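You operate a simulated robot arm through the tools that you are given. There is no shell and no other tool.

You run a simulated robot arm. Do the job below in one go: nothing can be reset, and whatever is moved stays where it is left.

JOB
Move the orange hook to hole 6 and the green one to 11.

It is judged by the outcome, as a careful person would: the job done as asked, and still so three seconds after it is handed in. It fails if anything else is knocked over, pushed out of place, dropped, spilled or broken.

ROBOT AND FRAMES
A 7-joint arm with a two-finger parallel gripper, fixed in place. Base frame: the origin is at the foot of the arm, x ahead of it, y to its left, z up; the work surface is at about z = 88. Lengths are in cm, angles in degrees, forces in N, time in s.
Its first joint turns from -166.0 to 166.0 degrees. Payload 4.4 kg.
The tool frame sits at the grasp point between the pads (the TCP): z along the fingers, y along the line on which they close. The tips reach 2.3 cm beyond it. The gripper opens to 9.4 cm. The fingers are 3.8 cm wide and 1 cm thick; the gripper's body (5.4 by 9.6 cm) begins 3.9 cm behind the TCP.
Orientation is that of the tool frame in the base frame, as a unit quaternion [x, y, z, w]. With the fingers straight down and closing along the base's y, the tool's x points along the base's -x, its y along +y and its z along -z.

CONTROLS
- The arm moves only by the tool arm_command. Its argument "steps" is a list of rows, each a list of 7 numbers: the turn, a rotation vector about the base's x, y, z in units of 4 degrees (1.0 is 4 degrees), then the shift along the base's x, y, z in units of 20 mm (1.0 is 20 mm), then the gripper command, from -1 (shut) to 1 (fully open), values between in proportion. In form: [[rx, ry, rz, x, y, z, hand], ...]. A call has 1 to 20 rows; each row shifts and turns the commanded pose from where the row before left it. A call with a number of a shift or a turn outside -1 to 1 is refused whole. Each row takes 0.2 s and may step no farther than 5 cm and 8.6 degrees from the row before; otherwise, or with a gripper value out of range, the whole call is refused. Where a pose cannot be reached the arm comes as near as it can. A force on the tool above 40 N (or 10 N above the force at the start of the call, whichever is more), or a blocked arm, ends the call early, and 0.2 s more pass. Each finger travels about 7.2 cm/s and halts on what it meets, pressing with about 34 N; the grip force reading is that of the motor and also rises with nothing between the fingers. The clock runs only during rows and for 0.2 s after the last one: add rows that do not move to give the fingers time. The reply holds the time, the measured pose of the TCP, the force on the tool along the base axes, the opening and the grip force, in the units named above and with some noise, with the torque about the TCP (base axes, N m) and any sound that the robot's microphone picked up, and new pictures: "views" is both (left out), scene, wrist or none.
- Cameras (640 x 400 px; columns grow to the right, rows downward): "scene" is fixed at [4.8, 50.2, 163.31]; the picture's right is [-0.69, -0.73, 0.00], its down [-0.25, 0.24, -0.94] and it looks along [0.68, -0.64, -0.34] (base axes); focal length 341 px, centre (320, 200). "wrist" rides on the gripper at [8.6, 1.6, -7.5] in the tool frame; the picture's right is [-0.18, 0.98, 0.00], its down [-0.58, -0.11, -0.81] and it looks along [-0.79, -0.15, 0.59] (tool axes); focal length 243 px, centre (320, 200). There is no depth. A picture from a camera that has moved, and an enlarged one, comes with that camera's place and axes in the base frame and with its lens.
- inspect(camera, box): a new picture of the part [left, top, right, bottom] of that camera's present view, enlarged. No time passes.
- job_done(): hands the job in; it is judged then, once.

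Nothing tells you positions but the pictures and the camera data. Unless the task says otherwise, let go and move clear before handing in.

The tools are called as a command line: name --pt "numbers of a row" for each row, then --argument value for the rest, lists and objects as JSON in quotes. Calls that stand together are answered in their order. arm_command: Moves the arm, as the interface text tells. Its arguments: {"type":"object","properties":{"steps":{"type":"array"},"views":{"type":"string","enum":["both","scene","wrist","none"]}},"required":["steps"]} The other tools are called the same way: inspect (camera, box) takes an enlarged picture of a part of a camera's view; job_done () hands the job in.

At the start:

```text
t: 0.0
tool_pos: [62.59, -21.57, 137.17]
tool_rot: [0.001, 1.0, 0.0, 0.001]
wrist_force: [-0.1, -0.1, -0.3]
torque: [0.0, -0.01, 0.02]
grip_width: 9.39
finger_force: 0.1
```

scene: 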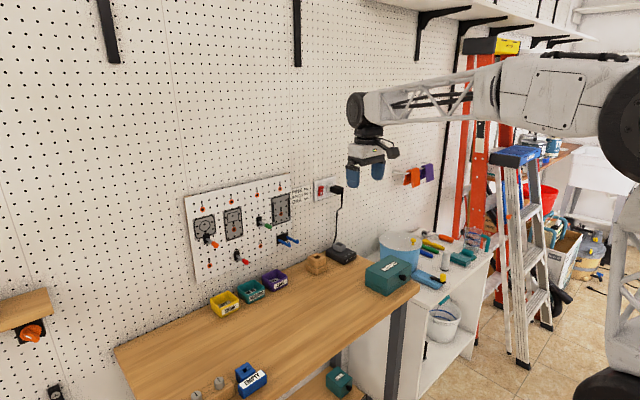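
wrist: 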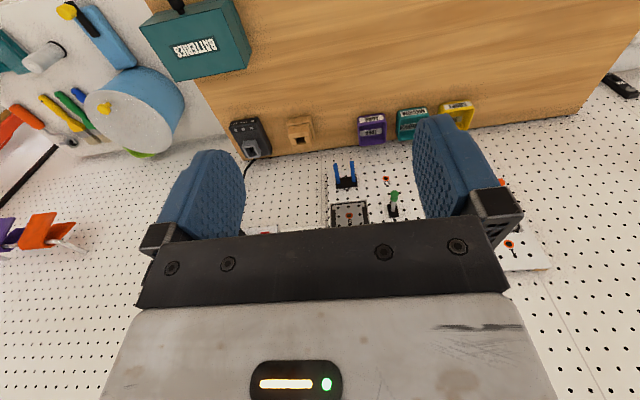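

I see a small board on the pegboard wall with coloured hooks and labels. I'll look closer before moving anything.

inspect --camera "scene" --box '[180, 165, 310, 290]'

inspect --camera "wrist" --box '[240, 150, 560, 290]'

inspect --camera "scene" --box '[180, 165, 250, 225]'

inspect --camera "scene" --box '[240, 165, 310, 225]'

inspect --camera "scene" --box '[180, 220, 250, 280]'

inspect --camera "scene" --box '[240, 210, 310, 270]'

```text
3.20 times, centred on (245, 228) of scene
camera zoom: at [4.8, 50.2, 163.31], right [-0.69, -0.73, 0.0], down [-0.25, 0.24, -0.94], along [0.68, -0.64, -0.34], focal length 1092 px, centre (560, 112)
```

zoom: 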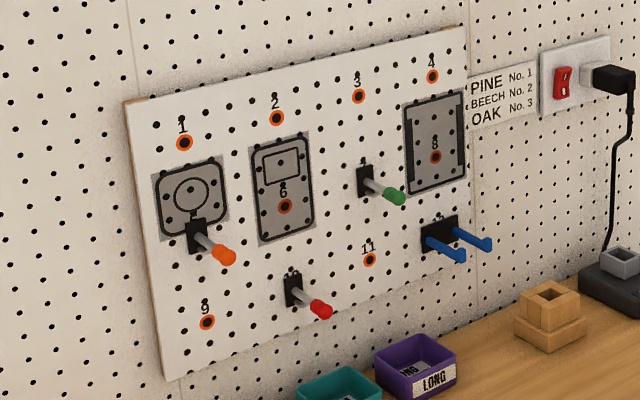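

```text
2.00 times, centred on (400, 220) of wrist
camera zoom: at [54.05, -20.02, 144.54], right [0.18, 0.98, 0.0], down [0.58, -0.11, 0.81], along [0.79, -0.15, -0.59], focal length 485 px, centre (160, 160)
```

zoom: 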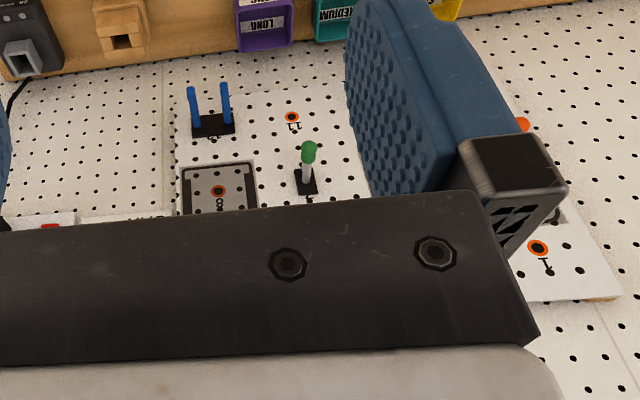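

```text
6.67 times, centred on (215, 195) of scene
camera zoom: at [4.8, 50.2, 163.31], right [-0.69, -0.73, 0.0], down [-0.25, 0.24, -0.94], along [0.68, -0.64, -0.34], focal length 2276 px, centre (1020, 233)
```

zoom: 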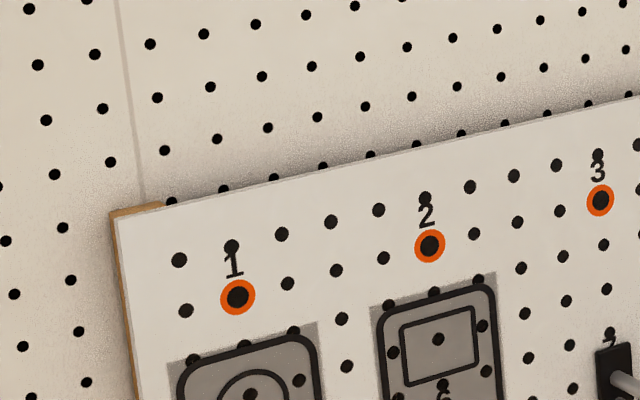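

```text
6.67 times, centred on (275, 195) of scene
camera zoom: at [4.8, 50.2, 163.31], right [-0.69, -0.73, 0.0], down [-0.25, 0.24, -0.94], along [0.68, -0.64, -0.34], focal length 2276 px, centre (620, 233)
```

zoom: 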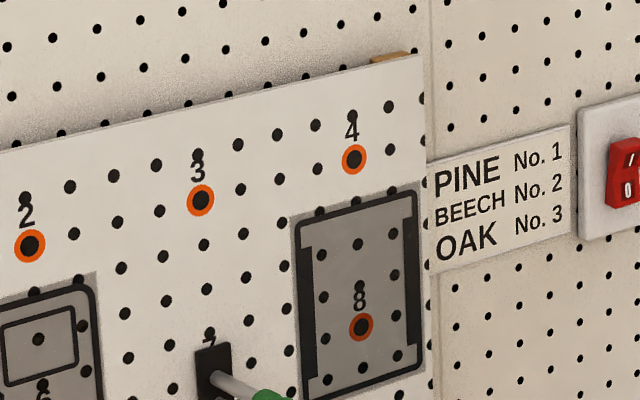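

```text
6.67 times, centred on (215, 250) of scene
camera zoom: at [4.8, 50.2, 163.31], right [-0.69, -0.73, 0.0], down [-0.25, 0.24, -0.94], along [0.68, -0.64, -0.34], focal length 2276 px, centre (1020, -133)
```

zoom: 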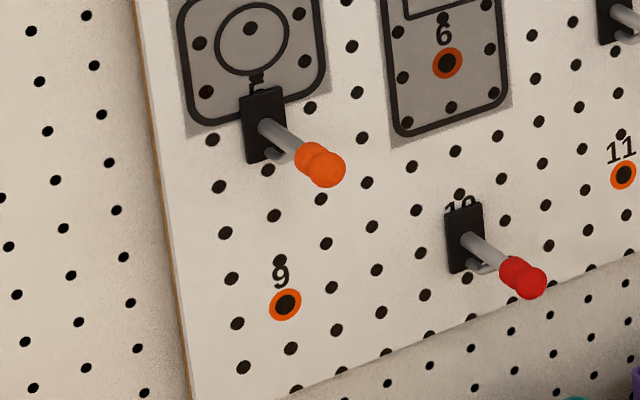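

```text
6.67 times, centred on (275, 240) of scene
camera zoom: at [4.8, 50.2, 163.31], right [-0.69, -0.73, 0.0], down [-0.25, 0.24, -0.94], along [0.68, -0.64, -0.34], focal length 2276 px, centre (620, -67)
```

zoom: 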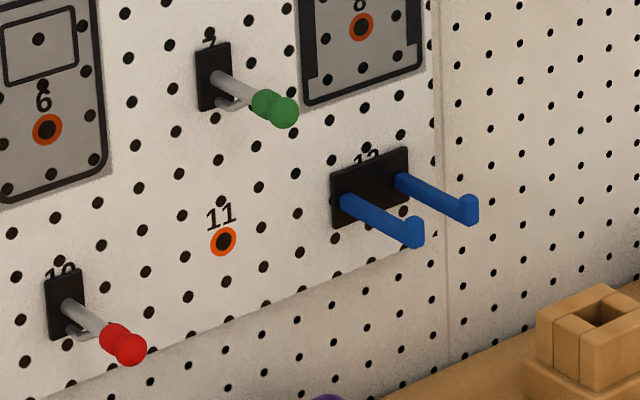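

The board is at about x = 104, facing the arm. Holes are on a grid of about 10 cm: orange is at hole 5 (y 8.6, z 113), hole 6 is at (y -1.7, z 113), green is at hole 7 (y -12, z 113), and hole 11 is at (y -12, z 103). I'll turn the tool to point at the wall, well short of the hooks, and take a closer look.

arm_command --pt "0 -1 0 0.3 0.75 -0.5 1" --pt "0 -1 0 0.3 0.75 -0.5 1" --pt "0 -1 0 0.3 0.75 -0.5 1" --pt "0 -1 0 0.3 0.75 -0.5 1" --pt "0 -1 0 0.3 0.75 -0.5 1" --pt "0 -1 0 0.3 0.75 -0.5 1" --pt "0 -1 0 0.3 0.75 -0.5 1" --pt "0 -1 0 0.3 0.75 -0.5 1" --pt "0 -1 0 0.3 0.75 -0.5 1" --pt "0 -1 0 0.3 0.75 -0.5 1" --pt "0 -1 0 0.3 0.75 -0.5 1" --pt "0 -1 0 0.3 0.75 -0.5 1" --pt "0 -1 0 0.3 0.75 -0.5 1" --pt "0 -1 0 0.3 0.75 -0.5 1" --pt "0 -1 0 0.3 0.75 -0.5 1" --pt "0 -1 0 0.3 0.75 -0.5 1" --pt "0 -1 0 0.3 0.75 -0.5 1" --pt "0 -1 0 0.3 0.75 -0.5 1" --pt "0 -1 0 0.3 0.75 -0.5 1" --pt "0 -1 0 0.3 0.75 -0.5 1"

```text
t: 4.2
tool_pos: [74.27, 6.09, 117.9]
tool_rot: [0.011, 0.788, -0.01, 0.616]
wrist_force: [0.4, -0.4, -0.4]
torque: [-0.04, 0.02, -0.03]
grip_width: 9.37
finger_force: 0.1
out of reach, approached as far as the arm can: row 19, 20
camera wrist: at [64.9, 8.04, 111.27], right [0.07, 0.98, 0.18], down [-0.65, -0.09, 0.76], along [0.76, -0.17, 0.63], focal length 243 px, centre (320, 200)
```

scene: 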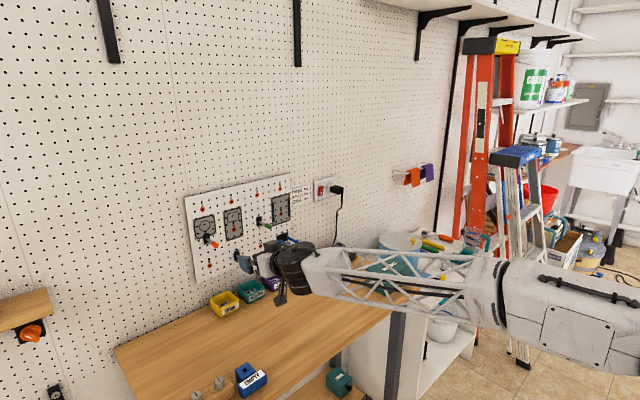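
wrist: 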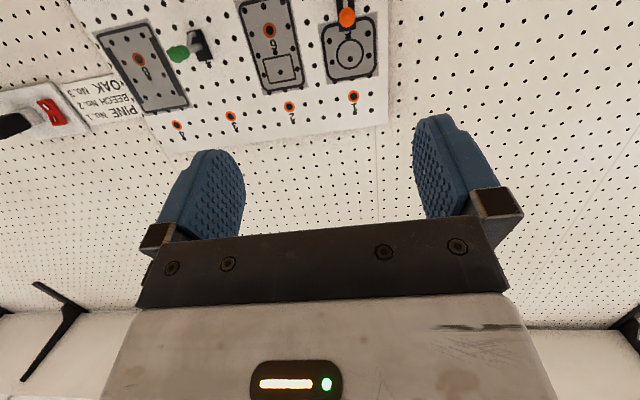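

The arm has nearly reached the horizontal attitude, with the tool still about 14° below it. I'll move forward a little, which should free the wrist, and then finish turning.

arm_command --pt "0 0 0 0.7 0 0 1" --pt "0 0 0 0.7 0 0 1" --pt "0 0 0 0.7 0 0 1" --pt "0 0 0 0.7 0 0 1" --pt "0 -0.7 0 0.3 0 0 1" --pt "0 -0.7 0 0.3 0 0 1" --pt "0 -0.7 0 0 0 0 1"

```text
t: 5.8
tool_pos: [80.92, 6.26, 117.98]
tool_rot: [0.007, 0.738, -0.008, 0.674]
wrist_force: [0.9, -0.9, 0.9]
torque: [0.02, 0.03, -0.03]
grip_width: 9.42
finger_force: 0.0
camera wrist: at [72.69, 8.09, 110.1], right [0.04, 0.98, 0.18], down [-0.75, -0.09, 0.65], along [0.66, -0.16, 0.73], focal length 243 px, centre (320, 200)
```

scene: 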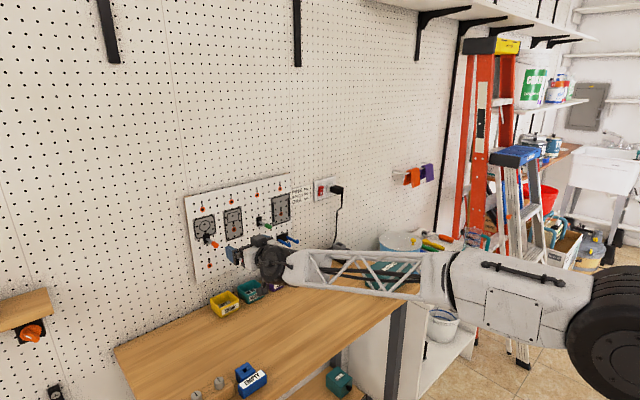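
wrist: 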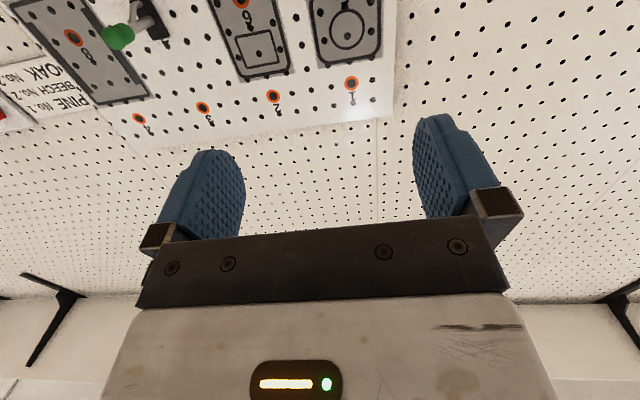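

The tool is within about 5° of horizontal now. I'll level it and go down to the hook height, still short of the hooks, to look at the orange one.

arm_command --pt "0 -0.4 0 0 0.3 -0.6 1" --pt "0 -0.4 0 0 0.3 -0.6 1" --pt "0 -0.4 0 0 0.3 -0.6 1" --pt "0 0 0 0 0.3 -0.6 1" --pt "0 0 0 0 0 -0.6 1" --pt "0 0 0 0 0 -0.6 1" --pt "0 0 0 0 0 -0.6 1" --pt "0 0 0 0 0 -0.6 1"

inspect --camera "wrist" --box '[160, 0, 480, 200]'

```text
t: 7.6
tool_pos: [80.95, 8.85, 108.63]
tool_rot: [0.008, 0.71, -0.009, 0.704]
wrist_force: [0.3, 0.8, -0.3]
torque: [0.02, 0.02, 0.0]
grip_width: 9.43
finger_force: 0.0
camera wrist: at [73.57, 10.59, 100.01], right [0.03, 0.98, 0.18], down [-0.8, -0.09, 0.59], along [0.59, -0.16, 0.79], focal length 243 px, centre (320, 200)
```

scene: 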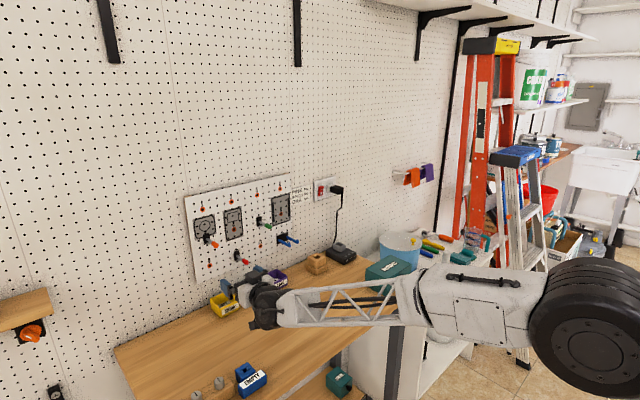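
wrist: 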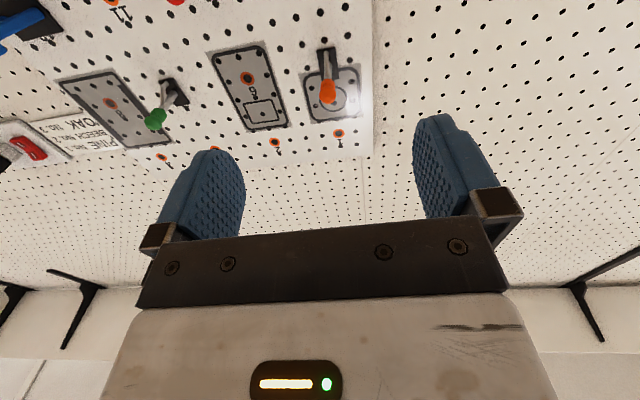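

```text
2.00 times, centred on (320, 100) of wrist
camera zoom: at [73.57, 10.59, 100.01], right [0.03, 0.98, 0.18], down [-0.8, -0.09, 0.59], along [0.59, -0.16, 0.79], focal length 485 px, centre (320, 400)
```

zoom: 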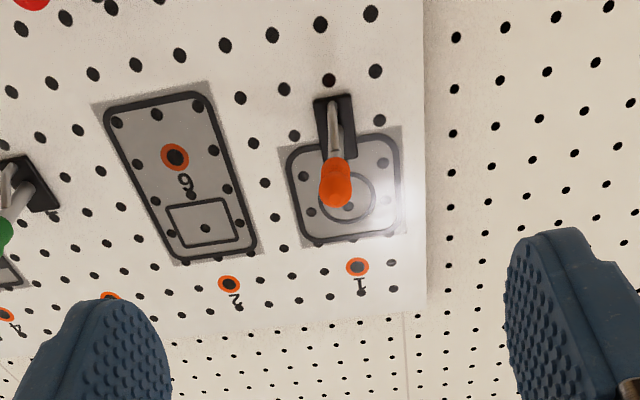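

inspect --camera "wrist" --box '[280, 20, 380, 120]'

inspect --camera "wrist" --box '[120, 50, 220, 150]'

inspect --camera "scene" --box '[185, 210, 235, 250]'

inspect --camera "scene" --box '[240, 195, 300, 245]'

```text
4.00 times, centred on (330, 70) of wrist
camera zoom: at [73.57, 10.59, 100.01], right [0.03, 0.98, 0.18], down [-0.8, -0.09, 0.59], along [0.59, -0.16, 0.79], focal length 970 px, centre (280, 720)
```

zoom: 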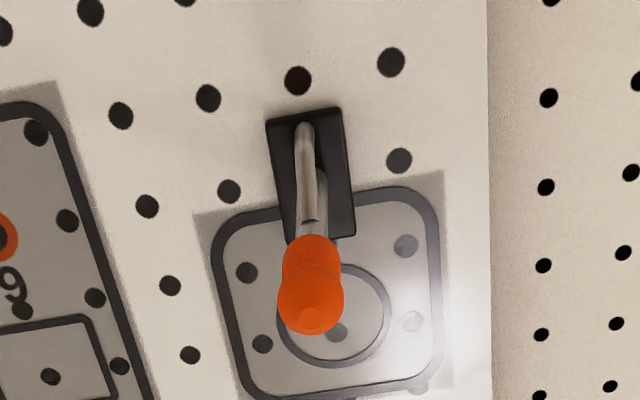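

```text
4.00 times, centred on (170, 100) of wrist
camera zoom: at [73.57, 10.59, 100.01], right [0.03, 0.98, 0.18], down [-0.8, -0.09, 0.59], along [0.59, -0.16, 0.79], focal length 970 px, centre (920, 600)
```

zoom: 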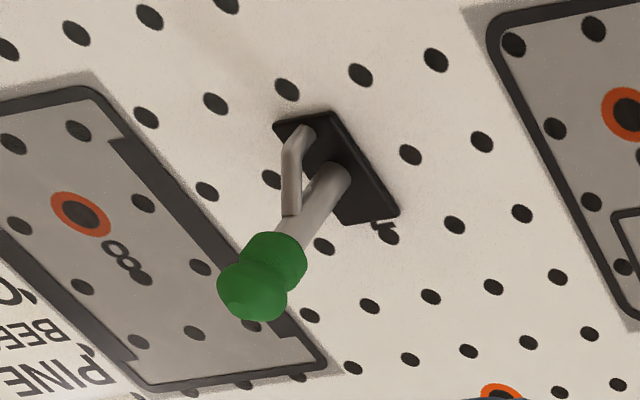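

```text
10.00 times, centred on (210, 230) of scene
camera zoom: at [4.8, 50.2, 163.31], right [-0.69, -0.73, 0.0], down [-0.25, 0.24, -0.94], along [0.68, -0.64, -0.34], focal length 3413 px, centre (1420, -100)
```

zoom: 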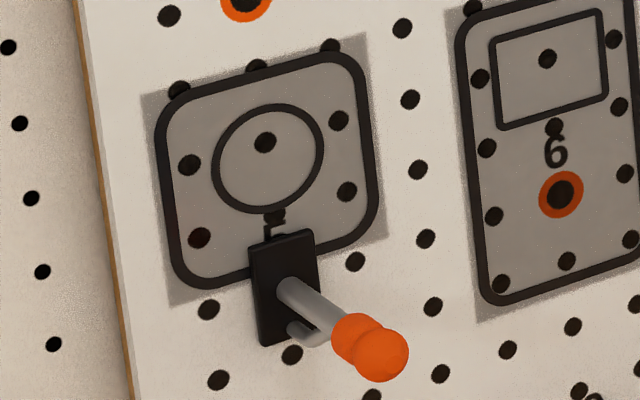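

```text
8.00 times, centred on (270, 220) of scene
camera zoom: at [4.8, 50.2, 163.31], right [-0.69, -0.73, 0.0], down [-0.25, 0.24, -0.94], along [0.68, -0.64, -0.34], focal length 2731 px, centre (720, 40)
```

zoom: 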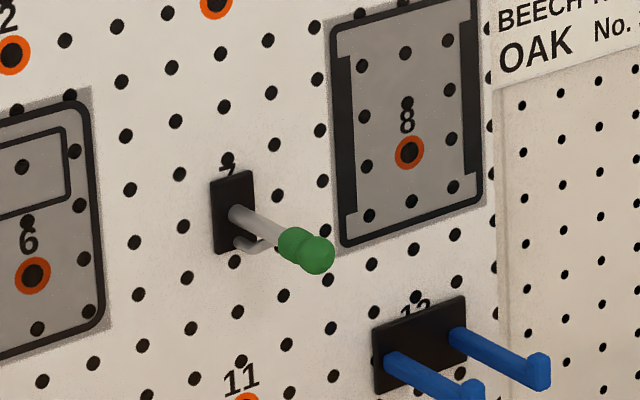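

The orange hook is a plate with a straight shaft, a lower brace and an orange ball end centred near (97, 8.2, 113.4). Bins stand under hole 11, so I'll tilt the tool about 25° downward to keep the wrist camera high. I'll line up in front of the orange hook first.

arm_command --pt "0 0.893 0.05 0.5 -0.047 0.343 1" --pt "0 0.893 0.05 0.5 -0.047 0.343 1" --pt "0 0.893 0.05 0.5 -0.047 0.343 1" --pt "0 0.893 0.05 0.5 -0.047 0.343 1" --pt "0 0.893 0.05 0.5 -0.047 0.343 1" --pt "0 0.893 0.05 0.5 -0.047 0.343 1" --pt "0 0.893 0.05 0.5 -0.047 0.343 1" --pt "0 0 0 0 0 0 1"

inspect --camera "wrist" --box '[160, 40, 480, 240]'

inspect --camera "scene" --box '[180, 190, 300, 290]'

```text
t: 9.4
tool_pos: [87.84, 7.96, 113.49]
tool_rot: [-0.002, 0.846, -0.002, 0.533]
wrist_force: [0.2, -0.5, -0.9]
torque: [0.0, 0.02, -0.04]
grip_width: 9.41
finger_force: 0.1
camera wrist: at [77.4, 9.64, 108.79], right [0.08, 0.98, 0.16], down [-0.48, -0.1, 0.87], along [0.88, -0.14, 0.46], focal length 243 px, centre (320, 200)
```

scene: 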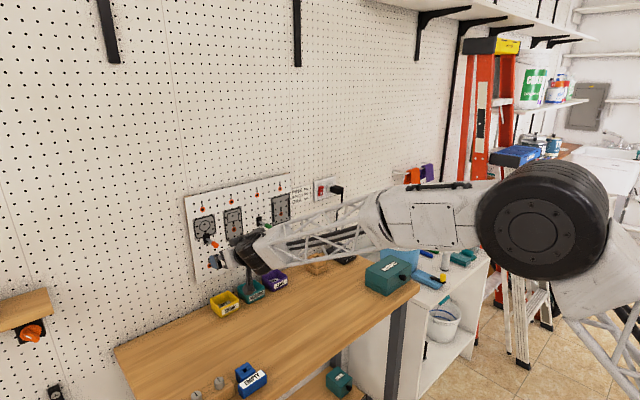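
wrist: 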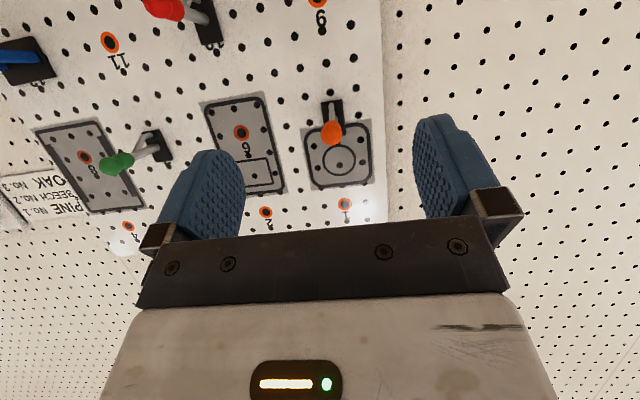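

```text
2.00 times, centred on (320, 140) of wrist
camera zoom: at [77.4, 9.64, 108.79], right [0.08, 0.98, 0.16], down [-0.48, -0.1, 0.87], along [0.88, -0.14, 0.46], focal length 485 px, centre (320, 320)
```

zoom: 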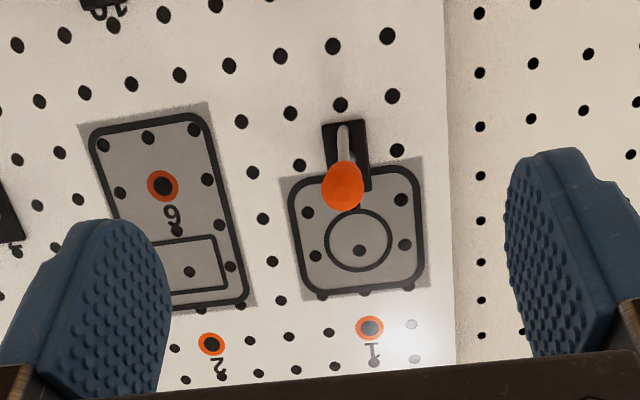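

```text
4.00 times, centred on (240, 240) of scene
camera zoom: at [4.8, 50.2, 163.31], right [-0.69, -0.73, 0.0], down [-0.25, 0.24, -0.94], along [0.68, -0.64, -0.34], focal length 1365 px, centre (640, 40)
```

zoom: 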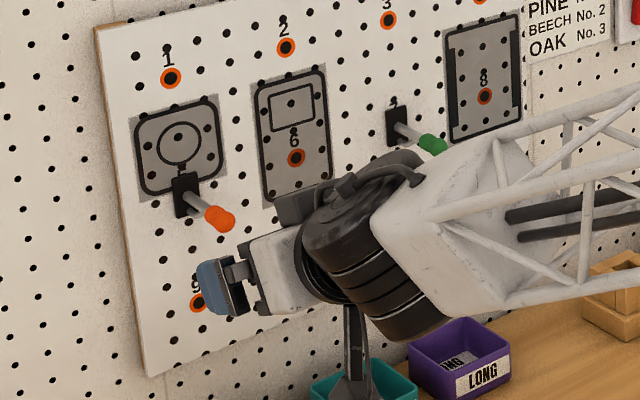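

The orange ball is centred between the open fingers and lies on the tool's line. I'll move 10 cm forward and close on it.

arm_command --pt "0 0 0 1 0.025 -0.02 1" --pt "0 0 0 1 0.025 -0.02 1" --pt "0 0 0 1 0.025 -0.02 1" --pt "0 0 0 1 0.025 -0.02 1" --pt "0 0 0 1 0.025 -0.02 1" --pt "0 0 0 0 0 0 1" --pt "0 0 0 0 0 0 0"

inspect --camera "wrist" --box '[160, 40, 480, 240]'

inspect --camera "scene" --box '[180, 190, 300, 290]'

```text
t: 11.0
tool_pos: [97.92, 8.02, 113.2]
tool_rot: [-0.003, 0.846, -0.002, 0.533]
wrist_force: [0.1, 0.7, -0.3]
torque: [-0.01, 0.03, 0.06]
grip_width: 4.67
finger_force: 0.2
camera wrist: at [87.33, 9.72, 108.53], right [0.08, 0.98, 0.16], down [-0.48, -0.1, 0.87], along [0.88, -0.14, 0.46], focal length 243 px, centre (320, 200)
```

scene: 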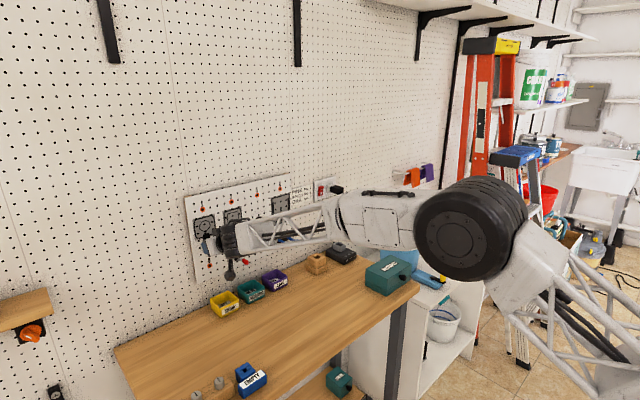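
wrist: 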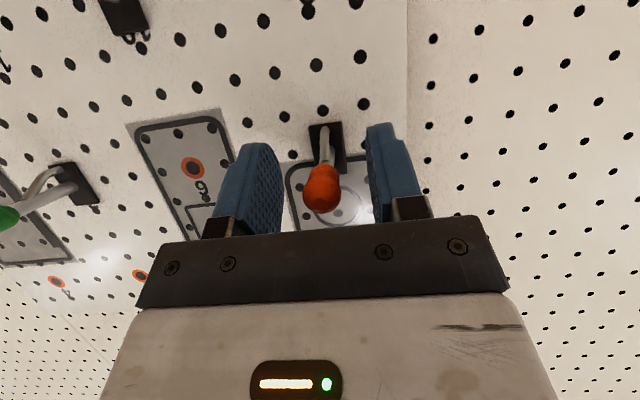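

```text
2.00 times, centred on (320, 140) of wrist
camera zoom: at [87.33, 9.72, 108.53], right [0.08, 0.98, 0.16], down [-0.48, -0.1, 0.87], along [0.88, -0.14, 0.46], focal length 485 px, centre (320, 320)
```

zoom: 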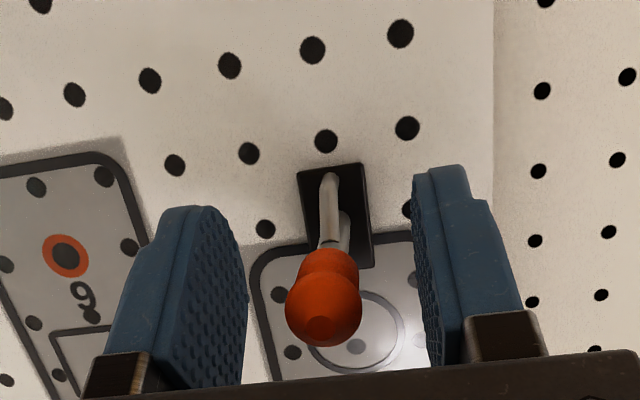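

```text
4.00 times, centred on (240, 240) of scene
camera zoom: at [4.8, 50.2, 163.31], right [-0.69, -0.73, 0.0], down [-0.25, 0.24, -0.94], along [0.68, -0.64, -0.34], focal length 1365 px, centre (640, 40)
```

zoom: 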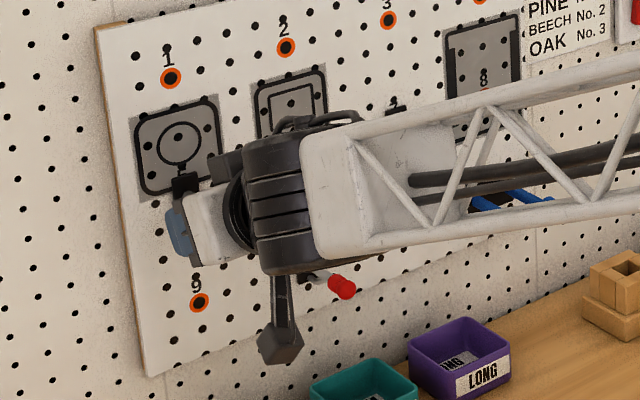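

The ball sits between the pads with nothing else near them. I'll close gently.

arm_command --pt "0 0 0 0 0 0 -0.5" --pt "0 0 0 0 0 0 -1" --pt "0 0 0 0 0 0 -1" --pt "0 0 0 0 0 0 -1" --pt "0 0 0 0 0 0 -1" --views "wrist"

inspect --camera "wrist" --box '[240, 80, 400, 220]'

```text
t: 12.2
tool_pos: [97.8, 8.24, 113.18]
tool_rot: [-0.002, 0.846, -0.003, 0.534]
wrist_force: [4.7, 30.0, -1.0]
torque: [-0.05, -0.04, 0.17]
grip_width: 1.61
finger_force: 33.9
camera wrist: at [87.32, 9.82, 108.53], right [0.08, 0.98, 0.16], down [-0.48, -0.1, 0.87], along [0.88, -0.14, 0.46], focal length 243 px, centre (320, 200)
```

wrist: 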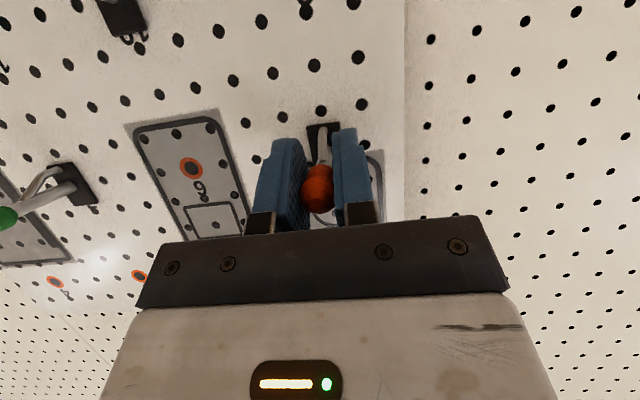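

```text
2.86 times, centred on (320, 150) of wrist
camera zoom: at [87.32, 9.82, 108.53], right [0.08, 0.98, 0.16], down [-0.48, -0.1, 0.87], along [0.88, -0.14, 0.46], focal length 693 px, centre (320, 343)
```

zoom: 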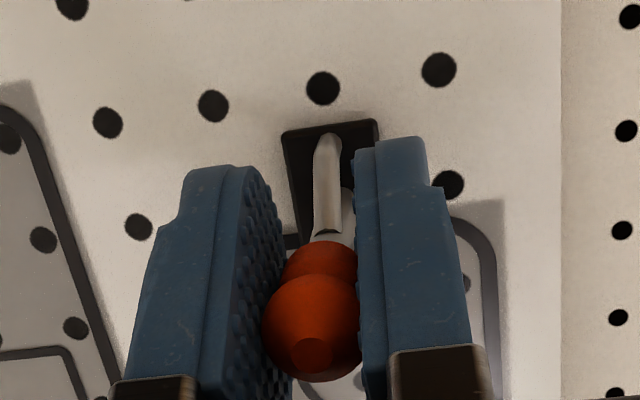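

The pads are on the ball, but the side force of 30 N shows that one finger carries nearly all the load. I'll shift slightly towards +y to centre the grip.

arm_command --pt "0 0 0 0 0.05 0 -1" --pt "0 0 0 0 0.05 0 -1" --views "none"

```text
t: 12.8
tool_pos: [97.83, 8.25, 113.11]
tool_rot: [-0.002, 0.846, -0.003, 0.534]
wrist_force: [-22.4, 0.4, 4.4]
torque: [-0.01, -0.11, 0.16]
grip_width: 1.56
finger_force: 34.0
stopped in row 2: the force on the tool passed its limit at 45 N (the readings are from after the stop); the commanded pose is now the measured one
```

arm_command --pt "0 0 0 0 0 0 -1" --pt "0 0 0 0 0 0 -1" --views "wrist"

inspect --camera "wrist" --box '[240, 80, 400, 220]'

```text
t: 13.4
tool_pos: [97.79, 8.16, 113.05]
tool_rot: [-0.001, 0.846, -0.003, 0.534]
wrist_force: [-28.3, 1.0, 6.4]
torque: [-0.02, -0.03, 0.17]
grip_width: 1.56
finger_force: 33.7
camera wrist: at [87.34, 9.88, 108.52], right [0.08, 0.98, 0.16], down [-0.48, -0.1, 0.87], along [0.88, -0.15, 0.46], focal length 243 px, centre (320, 200)
```

wrist: 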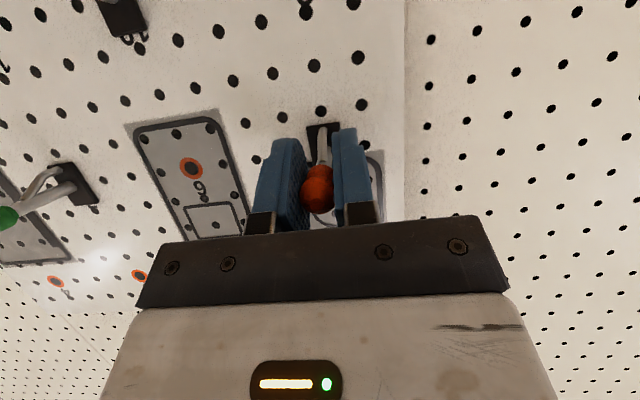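

```text
2.86 times, centred on (320, 150) of wrist
camera zoom: at [87.34, 9.88, 108.52], right [0.08, 0.98, 0.16], down [-0.48, -0.1, 0.87], along [0.88, -0.15, 0.46], focal length 693 px, centre (320, 343)
```

zoom: 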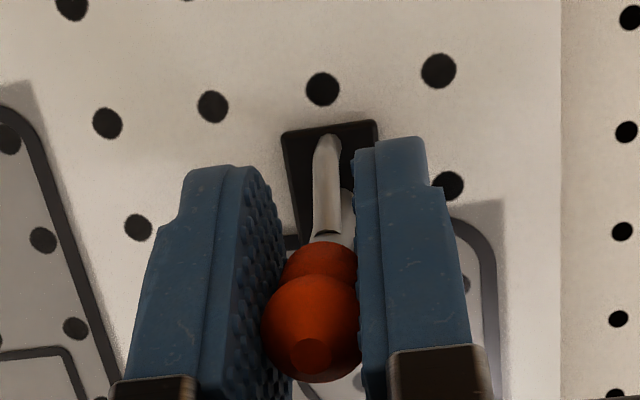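

The grip is now balanced, but the tool is pressing the hook into the wall at 28 N. I'll back off in small steps and watch how the force changes.

arm_command --pt "0 0 0 -0.05 0 0 -1" --pt "0 0 0 -0.05 0 0 -1" --views "none"

```text
t: 14.0
tool_pos: [97.53, 8.27, 113.02]
tool_rot: [-0.002, 0.846, -0.003, 0.533]
wrist_force: [-1.4, -0.3, 0.2]
torque: [-0.03, 0.01, 0.02]
grip_width: 1.57
finger_force: 33.5
```

arm_command --pt "0 0 0 -0.1 0 0 -1" --pt "0 0 0 -0.1 0 0 -1" --views "wrist"

inspect --camera "wrist" --box '[240, 80, 400, 220]'

```text
t: 14.6
tool_pos: [97.18, 8.17, 113.11]
tool_rot: [-0.002, 0.846, -0.003, 0.533]
wrist_force: [0.4, -0.7, -0.5]
torque: [0.02, 0.07, 0.0]
grip_width: 1.57
finger_force: 34.2
camera wrist: at [86.77, 9.93, 108.47], right [0.08, 0.98, 0.16], down [-0.48, -0.1, 0.87], along [0.88, -0.15, 0.46], focal length 243 px, centre (320, 200)
```

wrist: 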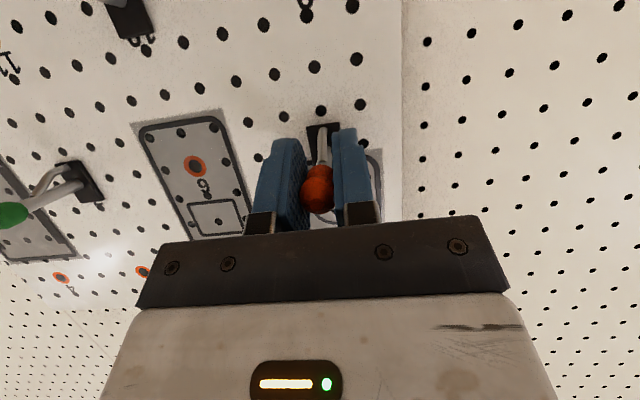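

```text
2.86 times, centred on (320, 150) of wrist
camera zoom: at [86.77, 9.93, 108.47], right [0.08, 0.98, 0.16], down [-0.48, -0.1, 0.87], along [0.88, -0.15, 0.46], focal length 693 px, centre (320, 343)
```

zoom: 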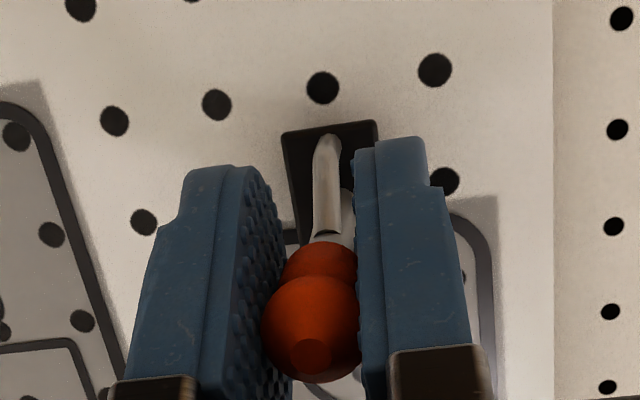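

The hook comes straight out with the tool and shows no resistance. I'll pull about 6 cm back from the wall.

arm_command --pt "0 0 0 -0.25 0 0 -1" --pt "0 0 0 -0.25 0 0 -1" --pt "0 0 0 -0.25 0 0 -1" --pt "0 0 0 -0.25 0 0 -1" --pt "0 0 0 -0.5 0 0 -1" --pt "0 0 0 -0.5 0 0 -1" --pt "0 0 0 -0.5 0 0 -1" --pt "0 0 0 -0.5 0 0 -1" --pt "0 0 0 0 0 0 -1"

inspect --camera "wrist" --box '[160, 40, 400, 220]'

inspect --camera "scene" --box '[180, 190, 300, 290]'

```text
t: 16.6
tool_pos: [91.16, 8.33, 113.23]
tool_rot: [-0.002, 0.846, -0.002, 0.533]
wrist_force: [-0.9, 0.0, -0.5]
torque: [0.01, 0.07, 0.0]
grip_width: 1.58
finger_force: 33.6
camera wrist: at [80.72, 9.9, 108.49], right [0.08, 0.98, 0.16], down [-0.48, -0.1, 0.87], along [0.88, -0.15, 0.46], focal length 243 px, centre (320, 200)
```

scene: 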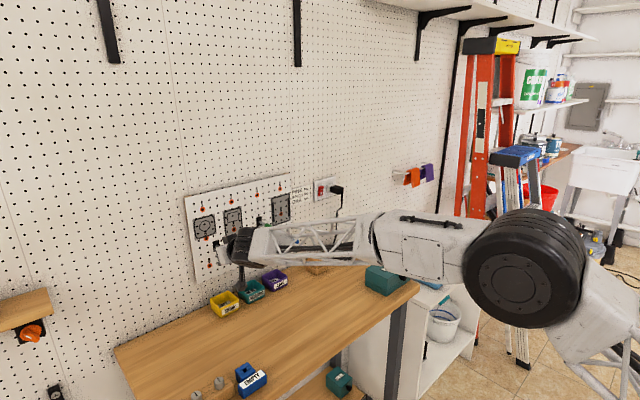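
wrist: 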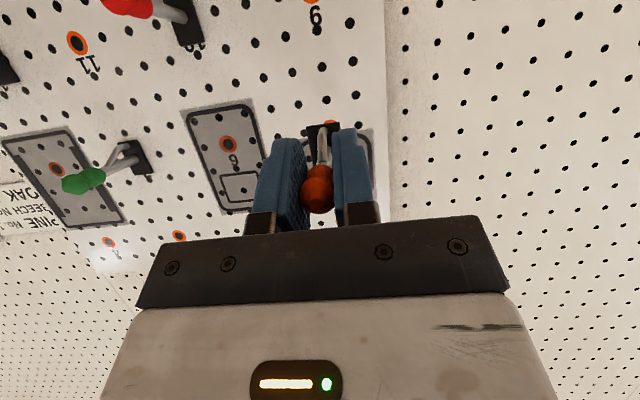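

```text
2.22 times, centred on (280, 130) of wrist
camera zoom: at [80.72, 9.9, 108.49], right [0.08, 0.98, 0.16], down [-0.48, -0.1, 0.87], along [0.88, -0.15, 0.46], focal length 539 px, centre (409, 356)
```

zoom: 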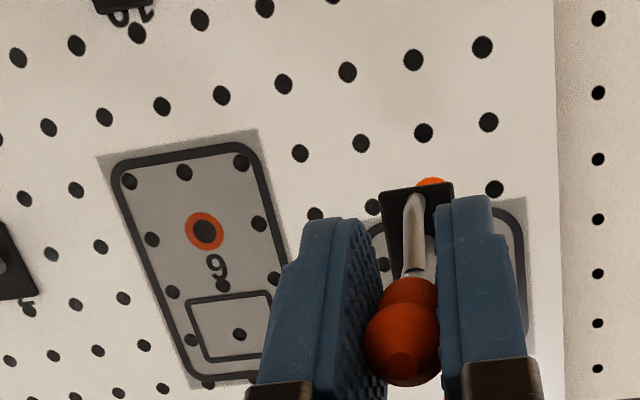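

```text
4.00 times, centred on (240, 240) of scene
camera zoom: at [4.8, 50.2, 163.31], right [-0.69, -0.73, 0.0], down [-0.25, 0.24, -0.94], along [0.68, -0.64, -0.34], focal length 1365 px, centre (640, 40)
```

zoom: 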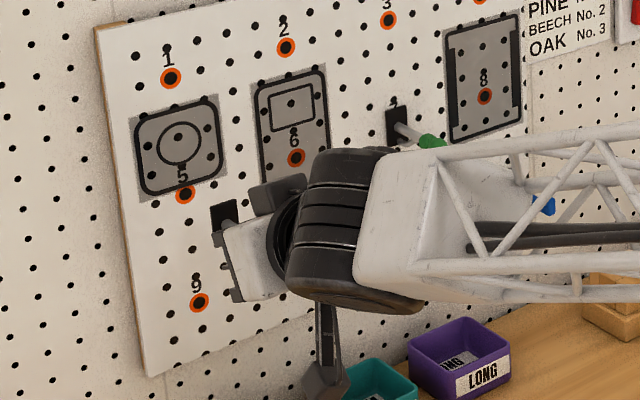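

The orange hook is free and still level in the grip. I'll shift four hole pitches (10.16 cm) towards -y, then compare the hole pattern in the wrist picture with this one to check alignment.

arm_command --pt "0 0 0 0 -0.508 0 -1" --pt "0 0 0 0 -0.508 0 -1" --pt "0 0 0 0 -0.508 0 -1" --pt "0 0 0 0 -0.508 0 -1" --pt "0 0 0 0 -0.508 0 -1" --pt "0 0 0 0 -0.508 0 -1" --pt "0 0 0 0 -0.508 0 -1" --pt "0 0 0 0 -0.508 0 -1" --pt "0 0 0 0 -0.508 0 -1" --pt "0 0 0 0 -0.508 0 -1" --pt "0 0 0 0 0 0 -1"

inspect --camera "wrist" --box '[160, 40, 400, 220]'

inspect --camera "scene" --box '[180, 190, 300, 290]'

```text
t: 19.0
tool_pos: [91.05, -2.04, 113.18]
tool_rot: [-0.002, 0.846, -0.003, 0.533]
wrist_force: [0.1, -0.2, -0.1]
torque: [0.0, 0.03, 0.0]
grip_width: 1.56
finger_force: 34.2
camera wrist: at [80.63, -0.34, 108.53], right [0.08, 0.98, 0.16], down [-0.48, -0.1, 0.87], along [0.88, -0.15, 0.46], focal length 243 px, centre (320, 200)
```

scene: 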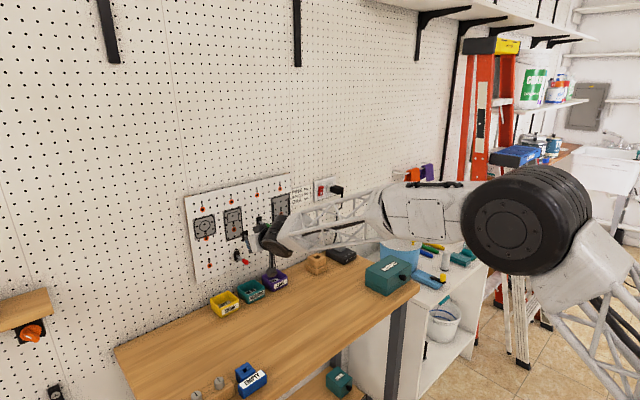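
wrist: 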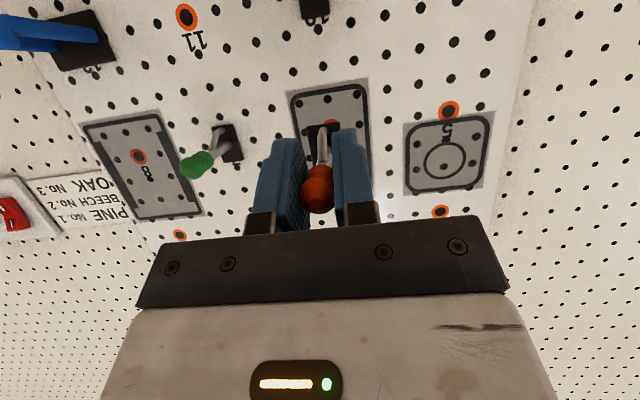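

```text
2.22 times, centred on (280, 130) of wrist
camera zoom: at [80.63, -0.34, 108.53], right [0.08, 0.98, 0.16], down [-0.48, -0.1, 0.87], along [0.88, -0.15, 0.46], focal length 539 px, centre (409, 356)
```

zoom: 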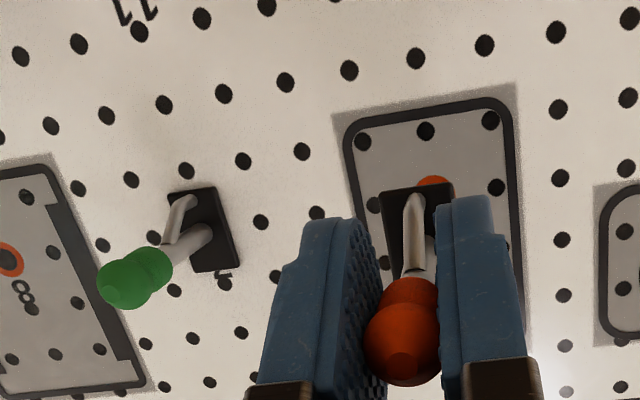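

```text
4.00 times, centred on (240, 240) of scene
camera zoom: at [4.8, 50.2, 163.31], right [-0.69, -0.73, 0.0], down [-0.25, 0.24, -0.94], along [0.68, -0.64, -0.34], focal length 1365 px, centre (640, 40)
```

zoom: 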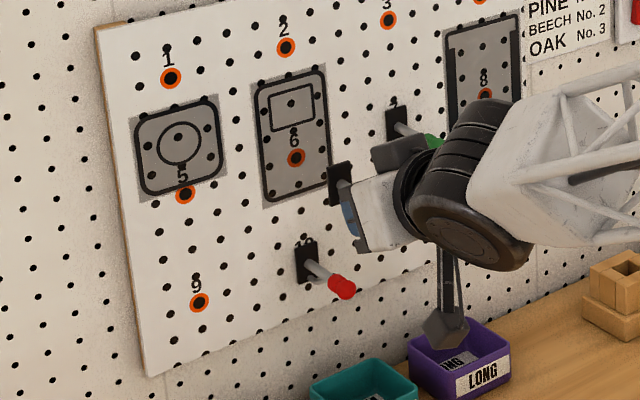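

The hole pattern now matches the earlier picture to within about 2 pixels (under 1 mm). I'll correct by that amount and go in slowly, watching the force.

arm_command --pt "0 0 0 0 0.035 -0.02 -1" --pt "0 0 0 0.4 0 0 -1" --pt "0 0 0 0.4 0 0 -1" --pt "0 0 0 0.4 0 0 -1" --pt "0 0 0 0.2 0 0 -1" --pt "0 0 0 0.2 0 0 -1" --pt "0 0 0 0.2 0 0 -1" --pt "0 0 0 0.1 0 0 -1" --pt "0 0 0 0.1 0 0 -1" --views "wrist"

inspect --camera "wrist" --box '[240, 80, 400, 220]'

```text
t: 21.0
tool_pos: [95.13, -1.95, 113.19]
tool_rot: [-0.002, 0.846, -0.003, 0.533]
wrist_force: [0.2, -0.6, -0.5]
torque: [0.03, 0.02, -0.01]
grip_width: 1.57
finger_force: 33.8
camera wrist: at [84.82, -0.28, 108.47], right [0.08, 0.98, 0.16], down [-0.48, -0.1, 0.87], along [0.88, -0.15, 0.46], focal length 243 px, centre (320, 200)
```

wrist: 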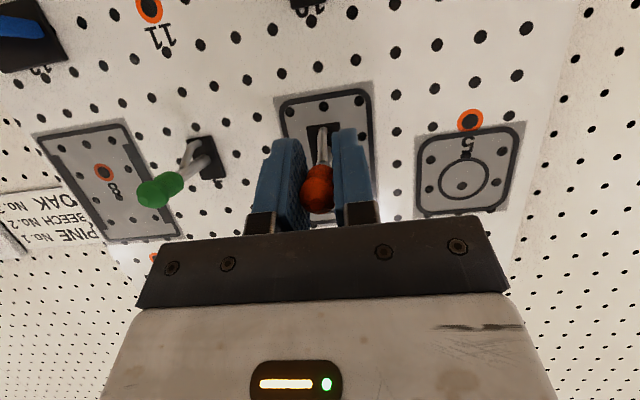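

```text
2.86 times, centred on (320, 150) of wrist
camera zoom: at [84.82, -0.28, 108.47], right [0.08, 0.98, 0.16], down [-0.48, -0.1, 0.87], along [0.88, -0.15, 0.46], focal length 693 px, centre (320, 343)
```

zoom: 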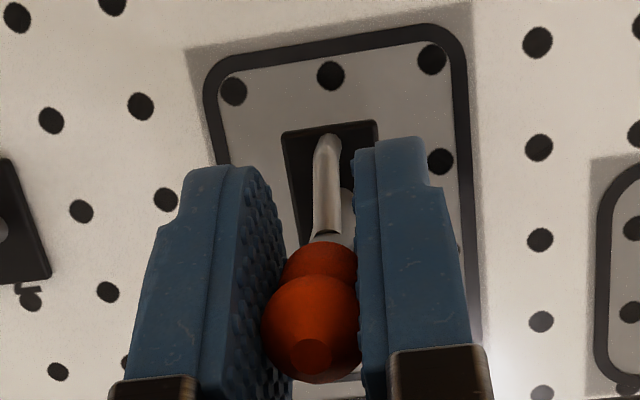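

There's no contact so far with the plate about 2.4 cm off the wall. I'll continue in small steps.

arm_command --pt "0 0 0 0.1 0 0 -1" --pt "0 0 0 0.1 0 0 -1" --pt "0 0 0 0.1 0 0 -1" --pt "0 0 0 0.1 0 0 -1" --pt "0 0 0 0.1 0 0 -1" --pt "0 0 0 0.1 0 0 -1" --views "none"

```text
t: 22.4
tool_pos: [96.31, -1.83, 113.02]
tool_rot: [-0.002, 0.846, -0.003, 0.533]
wrist_force: [0.9, -0.5, -0.3]
torque: [-0.03, -0.03, 0.01]
grip_width: 1.57
finger_force: 33.7
```

arm_command --pt "0 0 0 0.1 0 0 -1" --pt "0 0 0 0.1 0 0 -1" --pt "0 0 0 0.1 0 0 -1" --pt "0 0 0 0.1 0 0 -1" --pt "0 0 0 0.05 0 0 -1" --pt "0 0 0 0.05 0 0 -1" --views "wrist"

inspect --camera "wrist" --box '[240, 80, 400, 220]'

```text
t: 23.8
tool_pos: [97.48, -1.69, 112.98]
tool_rot: [-0.002, 0.846, -0.002, 0.533]
wrist_force: [-0.3, 0.5, -0.3]
torque: [0.0, 0.02, 0.01]
grip_width: 1.59
finger_force: 34.1
camera wrist: at [87.05, -0.19, 108.47], right [0.08, 0.98, 0.16], down [-0.48, -0.1, 0.87], along [0.88, -0.15, 0.46], focal length 243 px, centre (320, 200)
```

wrist: 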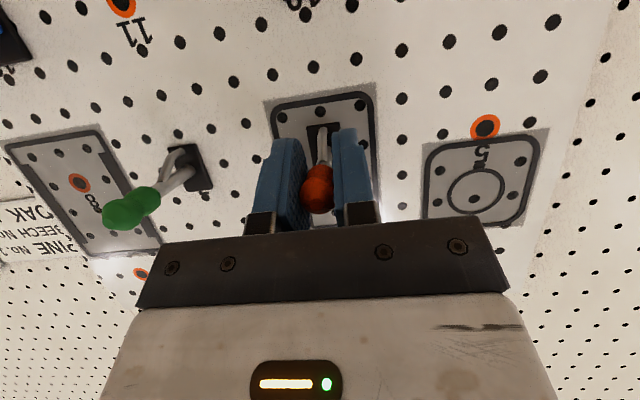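

```text
2.86 times, centred on (320, 150) of wrist
camera zoom: at [87.05, -0.19, 108.47], right [0.08, 0.98, 0.16], down [-0.48, -0.1, 0.87], along [0.88, -0.15, 0.46], focal length 693 px, centre (320, 343)
```

zoom: 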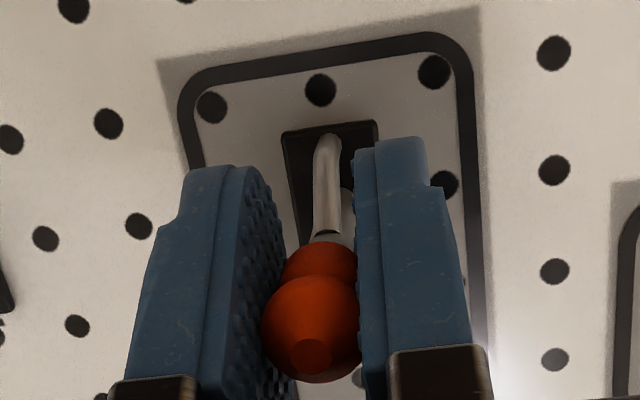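

arm_command --pt "0 0 0 0.05 0 0 -1" --pt "0 0 0 0.05 0 0 -1" --pt "0 0 0 0.05 0 0 -1" --views "none"

```text
t: 24.6
tool_pos: [97.69, -1.87, 113.16]
tool_rot: [-0.001, 0.845, -0.003, 0.534]
wrist_force: [3.2, -9.0, 3.5]
torque: [0.01, -0.09, -0.32]
grip_width: 1.58
finger_force: 34.2
```

arm_command --pt "0 0 0 0.03 0 0 -1" --pt "0 0 0 0.0 -0.03 0 -1" --views "wrist"

inspect --camera "wrist" --box '[240, 80, 400, 220]'

inspect --camera "scene" --box '[200, 195, 260, 255]'

```text
t: 25.2
tool_pos: [97.73, -1.91, 113.04]
tool_rot: [-0.002, 0.846, -0.003, 0.534]
wrist_force: [-17.8, 8.3, 12.5]
torque: [0.01, 0.1, 0.29]
grip_width: 1.59
finger_force: 33.5
camera wrist: at [87.34, -0.29, 108.5], right [0.08, 0.98, 0.16], down [-0.48, -0.1, 0.87], along [0.88, -0.14, 0.46], focal length 243 px, centre (320, 200)
```

wrist: 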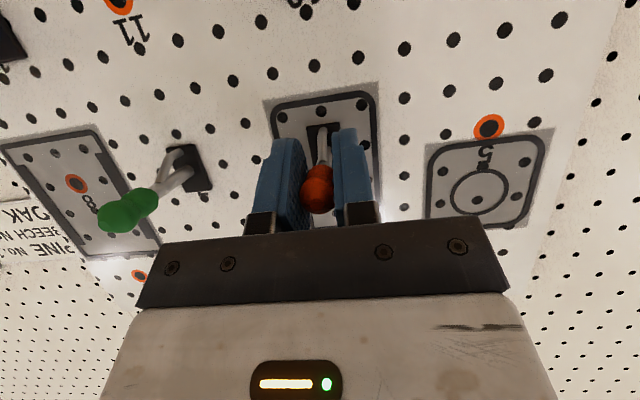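

```text
2.86 times, centred on (320, 150) of wrist
camera zoom: at [87.34, -0.29, 108.5], right [0.08, 0.98, 0.16], down [-0.48, -0.1, 0.87], along [0.88, -0.14, 0.46], focal length 693 px, centre (320, 343)
```

zoom: 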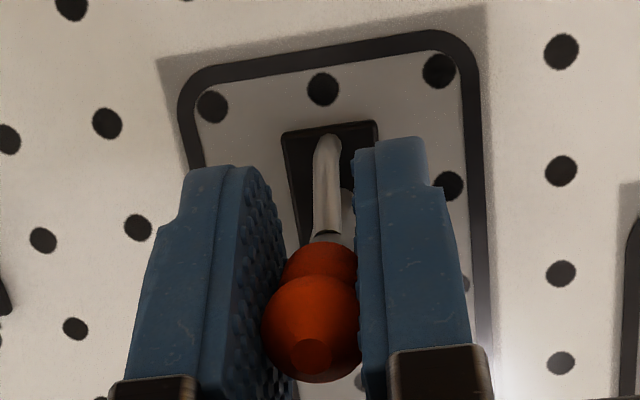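

```text
6.67 times, centred on (230, 225) of scene
camera zoom: at [4.8, 50.2, 163.31], right [-0.69, -0.73, 0.0], down [-0.25, 0.24, -0.94], along [0.68, -0.64, -0.34], focal length 2276 px, centre (920, 33)
```

zoom: 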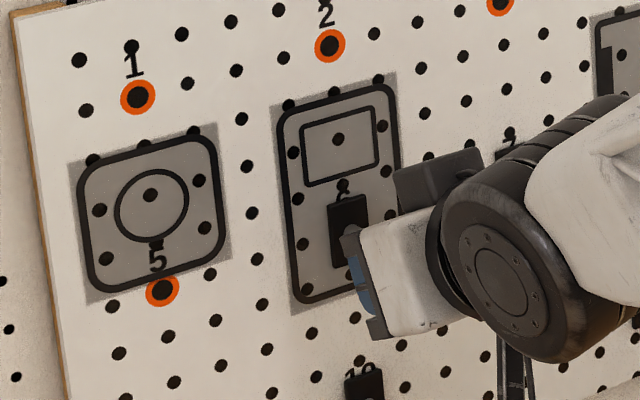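

The plate is flush again: the hole pattern and the x force match the original seating at hole 5. I'll relieve the small side forces and then open the fingers moderately.

arm_command --pt "0 0 0 0 0.015 0.03 -1" --pt "0 0 0 0 0 0 -1" --views "none"

```text
t: 25.8
tool_pos: [97.81, -1.94, 113.11]
tool_rot: [-0.001, 0.846, -0.004, 0.533]
wrist_force: [-4.9, 12.6, 11.4]
torque: [0.02, 0.07, 0.42]
grip_width: 1.57
finger_force: 34.4
```

arm_command --pt "0 0 0 0 0.02 0.025 -1" --pt "0 0 0 0 0 0 -1" --views "none"

```text
t: 26.4
tool_pos: [97.74, -1.92, 113.09]
tool_rot: [-0.002, 0.846, -0.003, 0.533]
wrist_force: [1.4, 6.2, 7.7]
torque: [0.01, 0.0, 0.39]
grip_width: 1.59
finger_force: 34.5
```

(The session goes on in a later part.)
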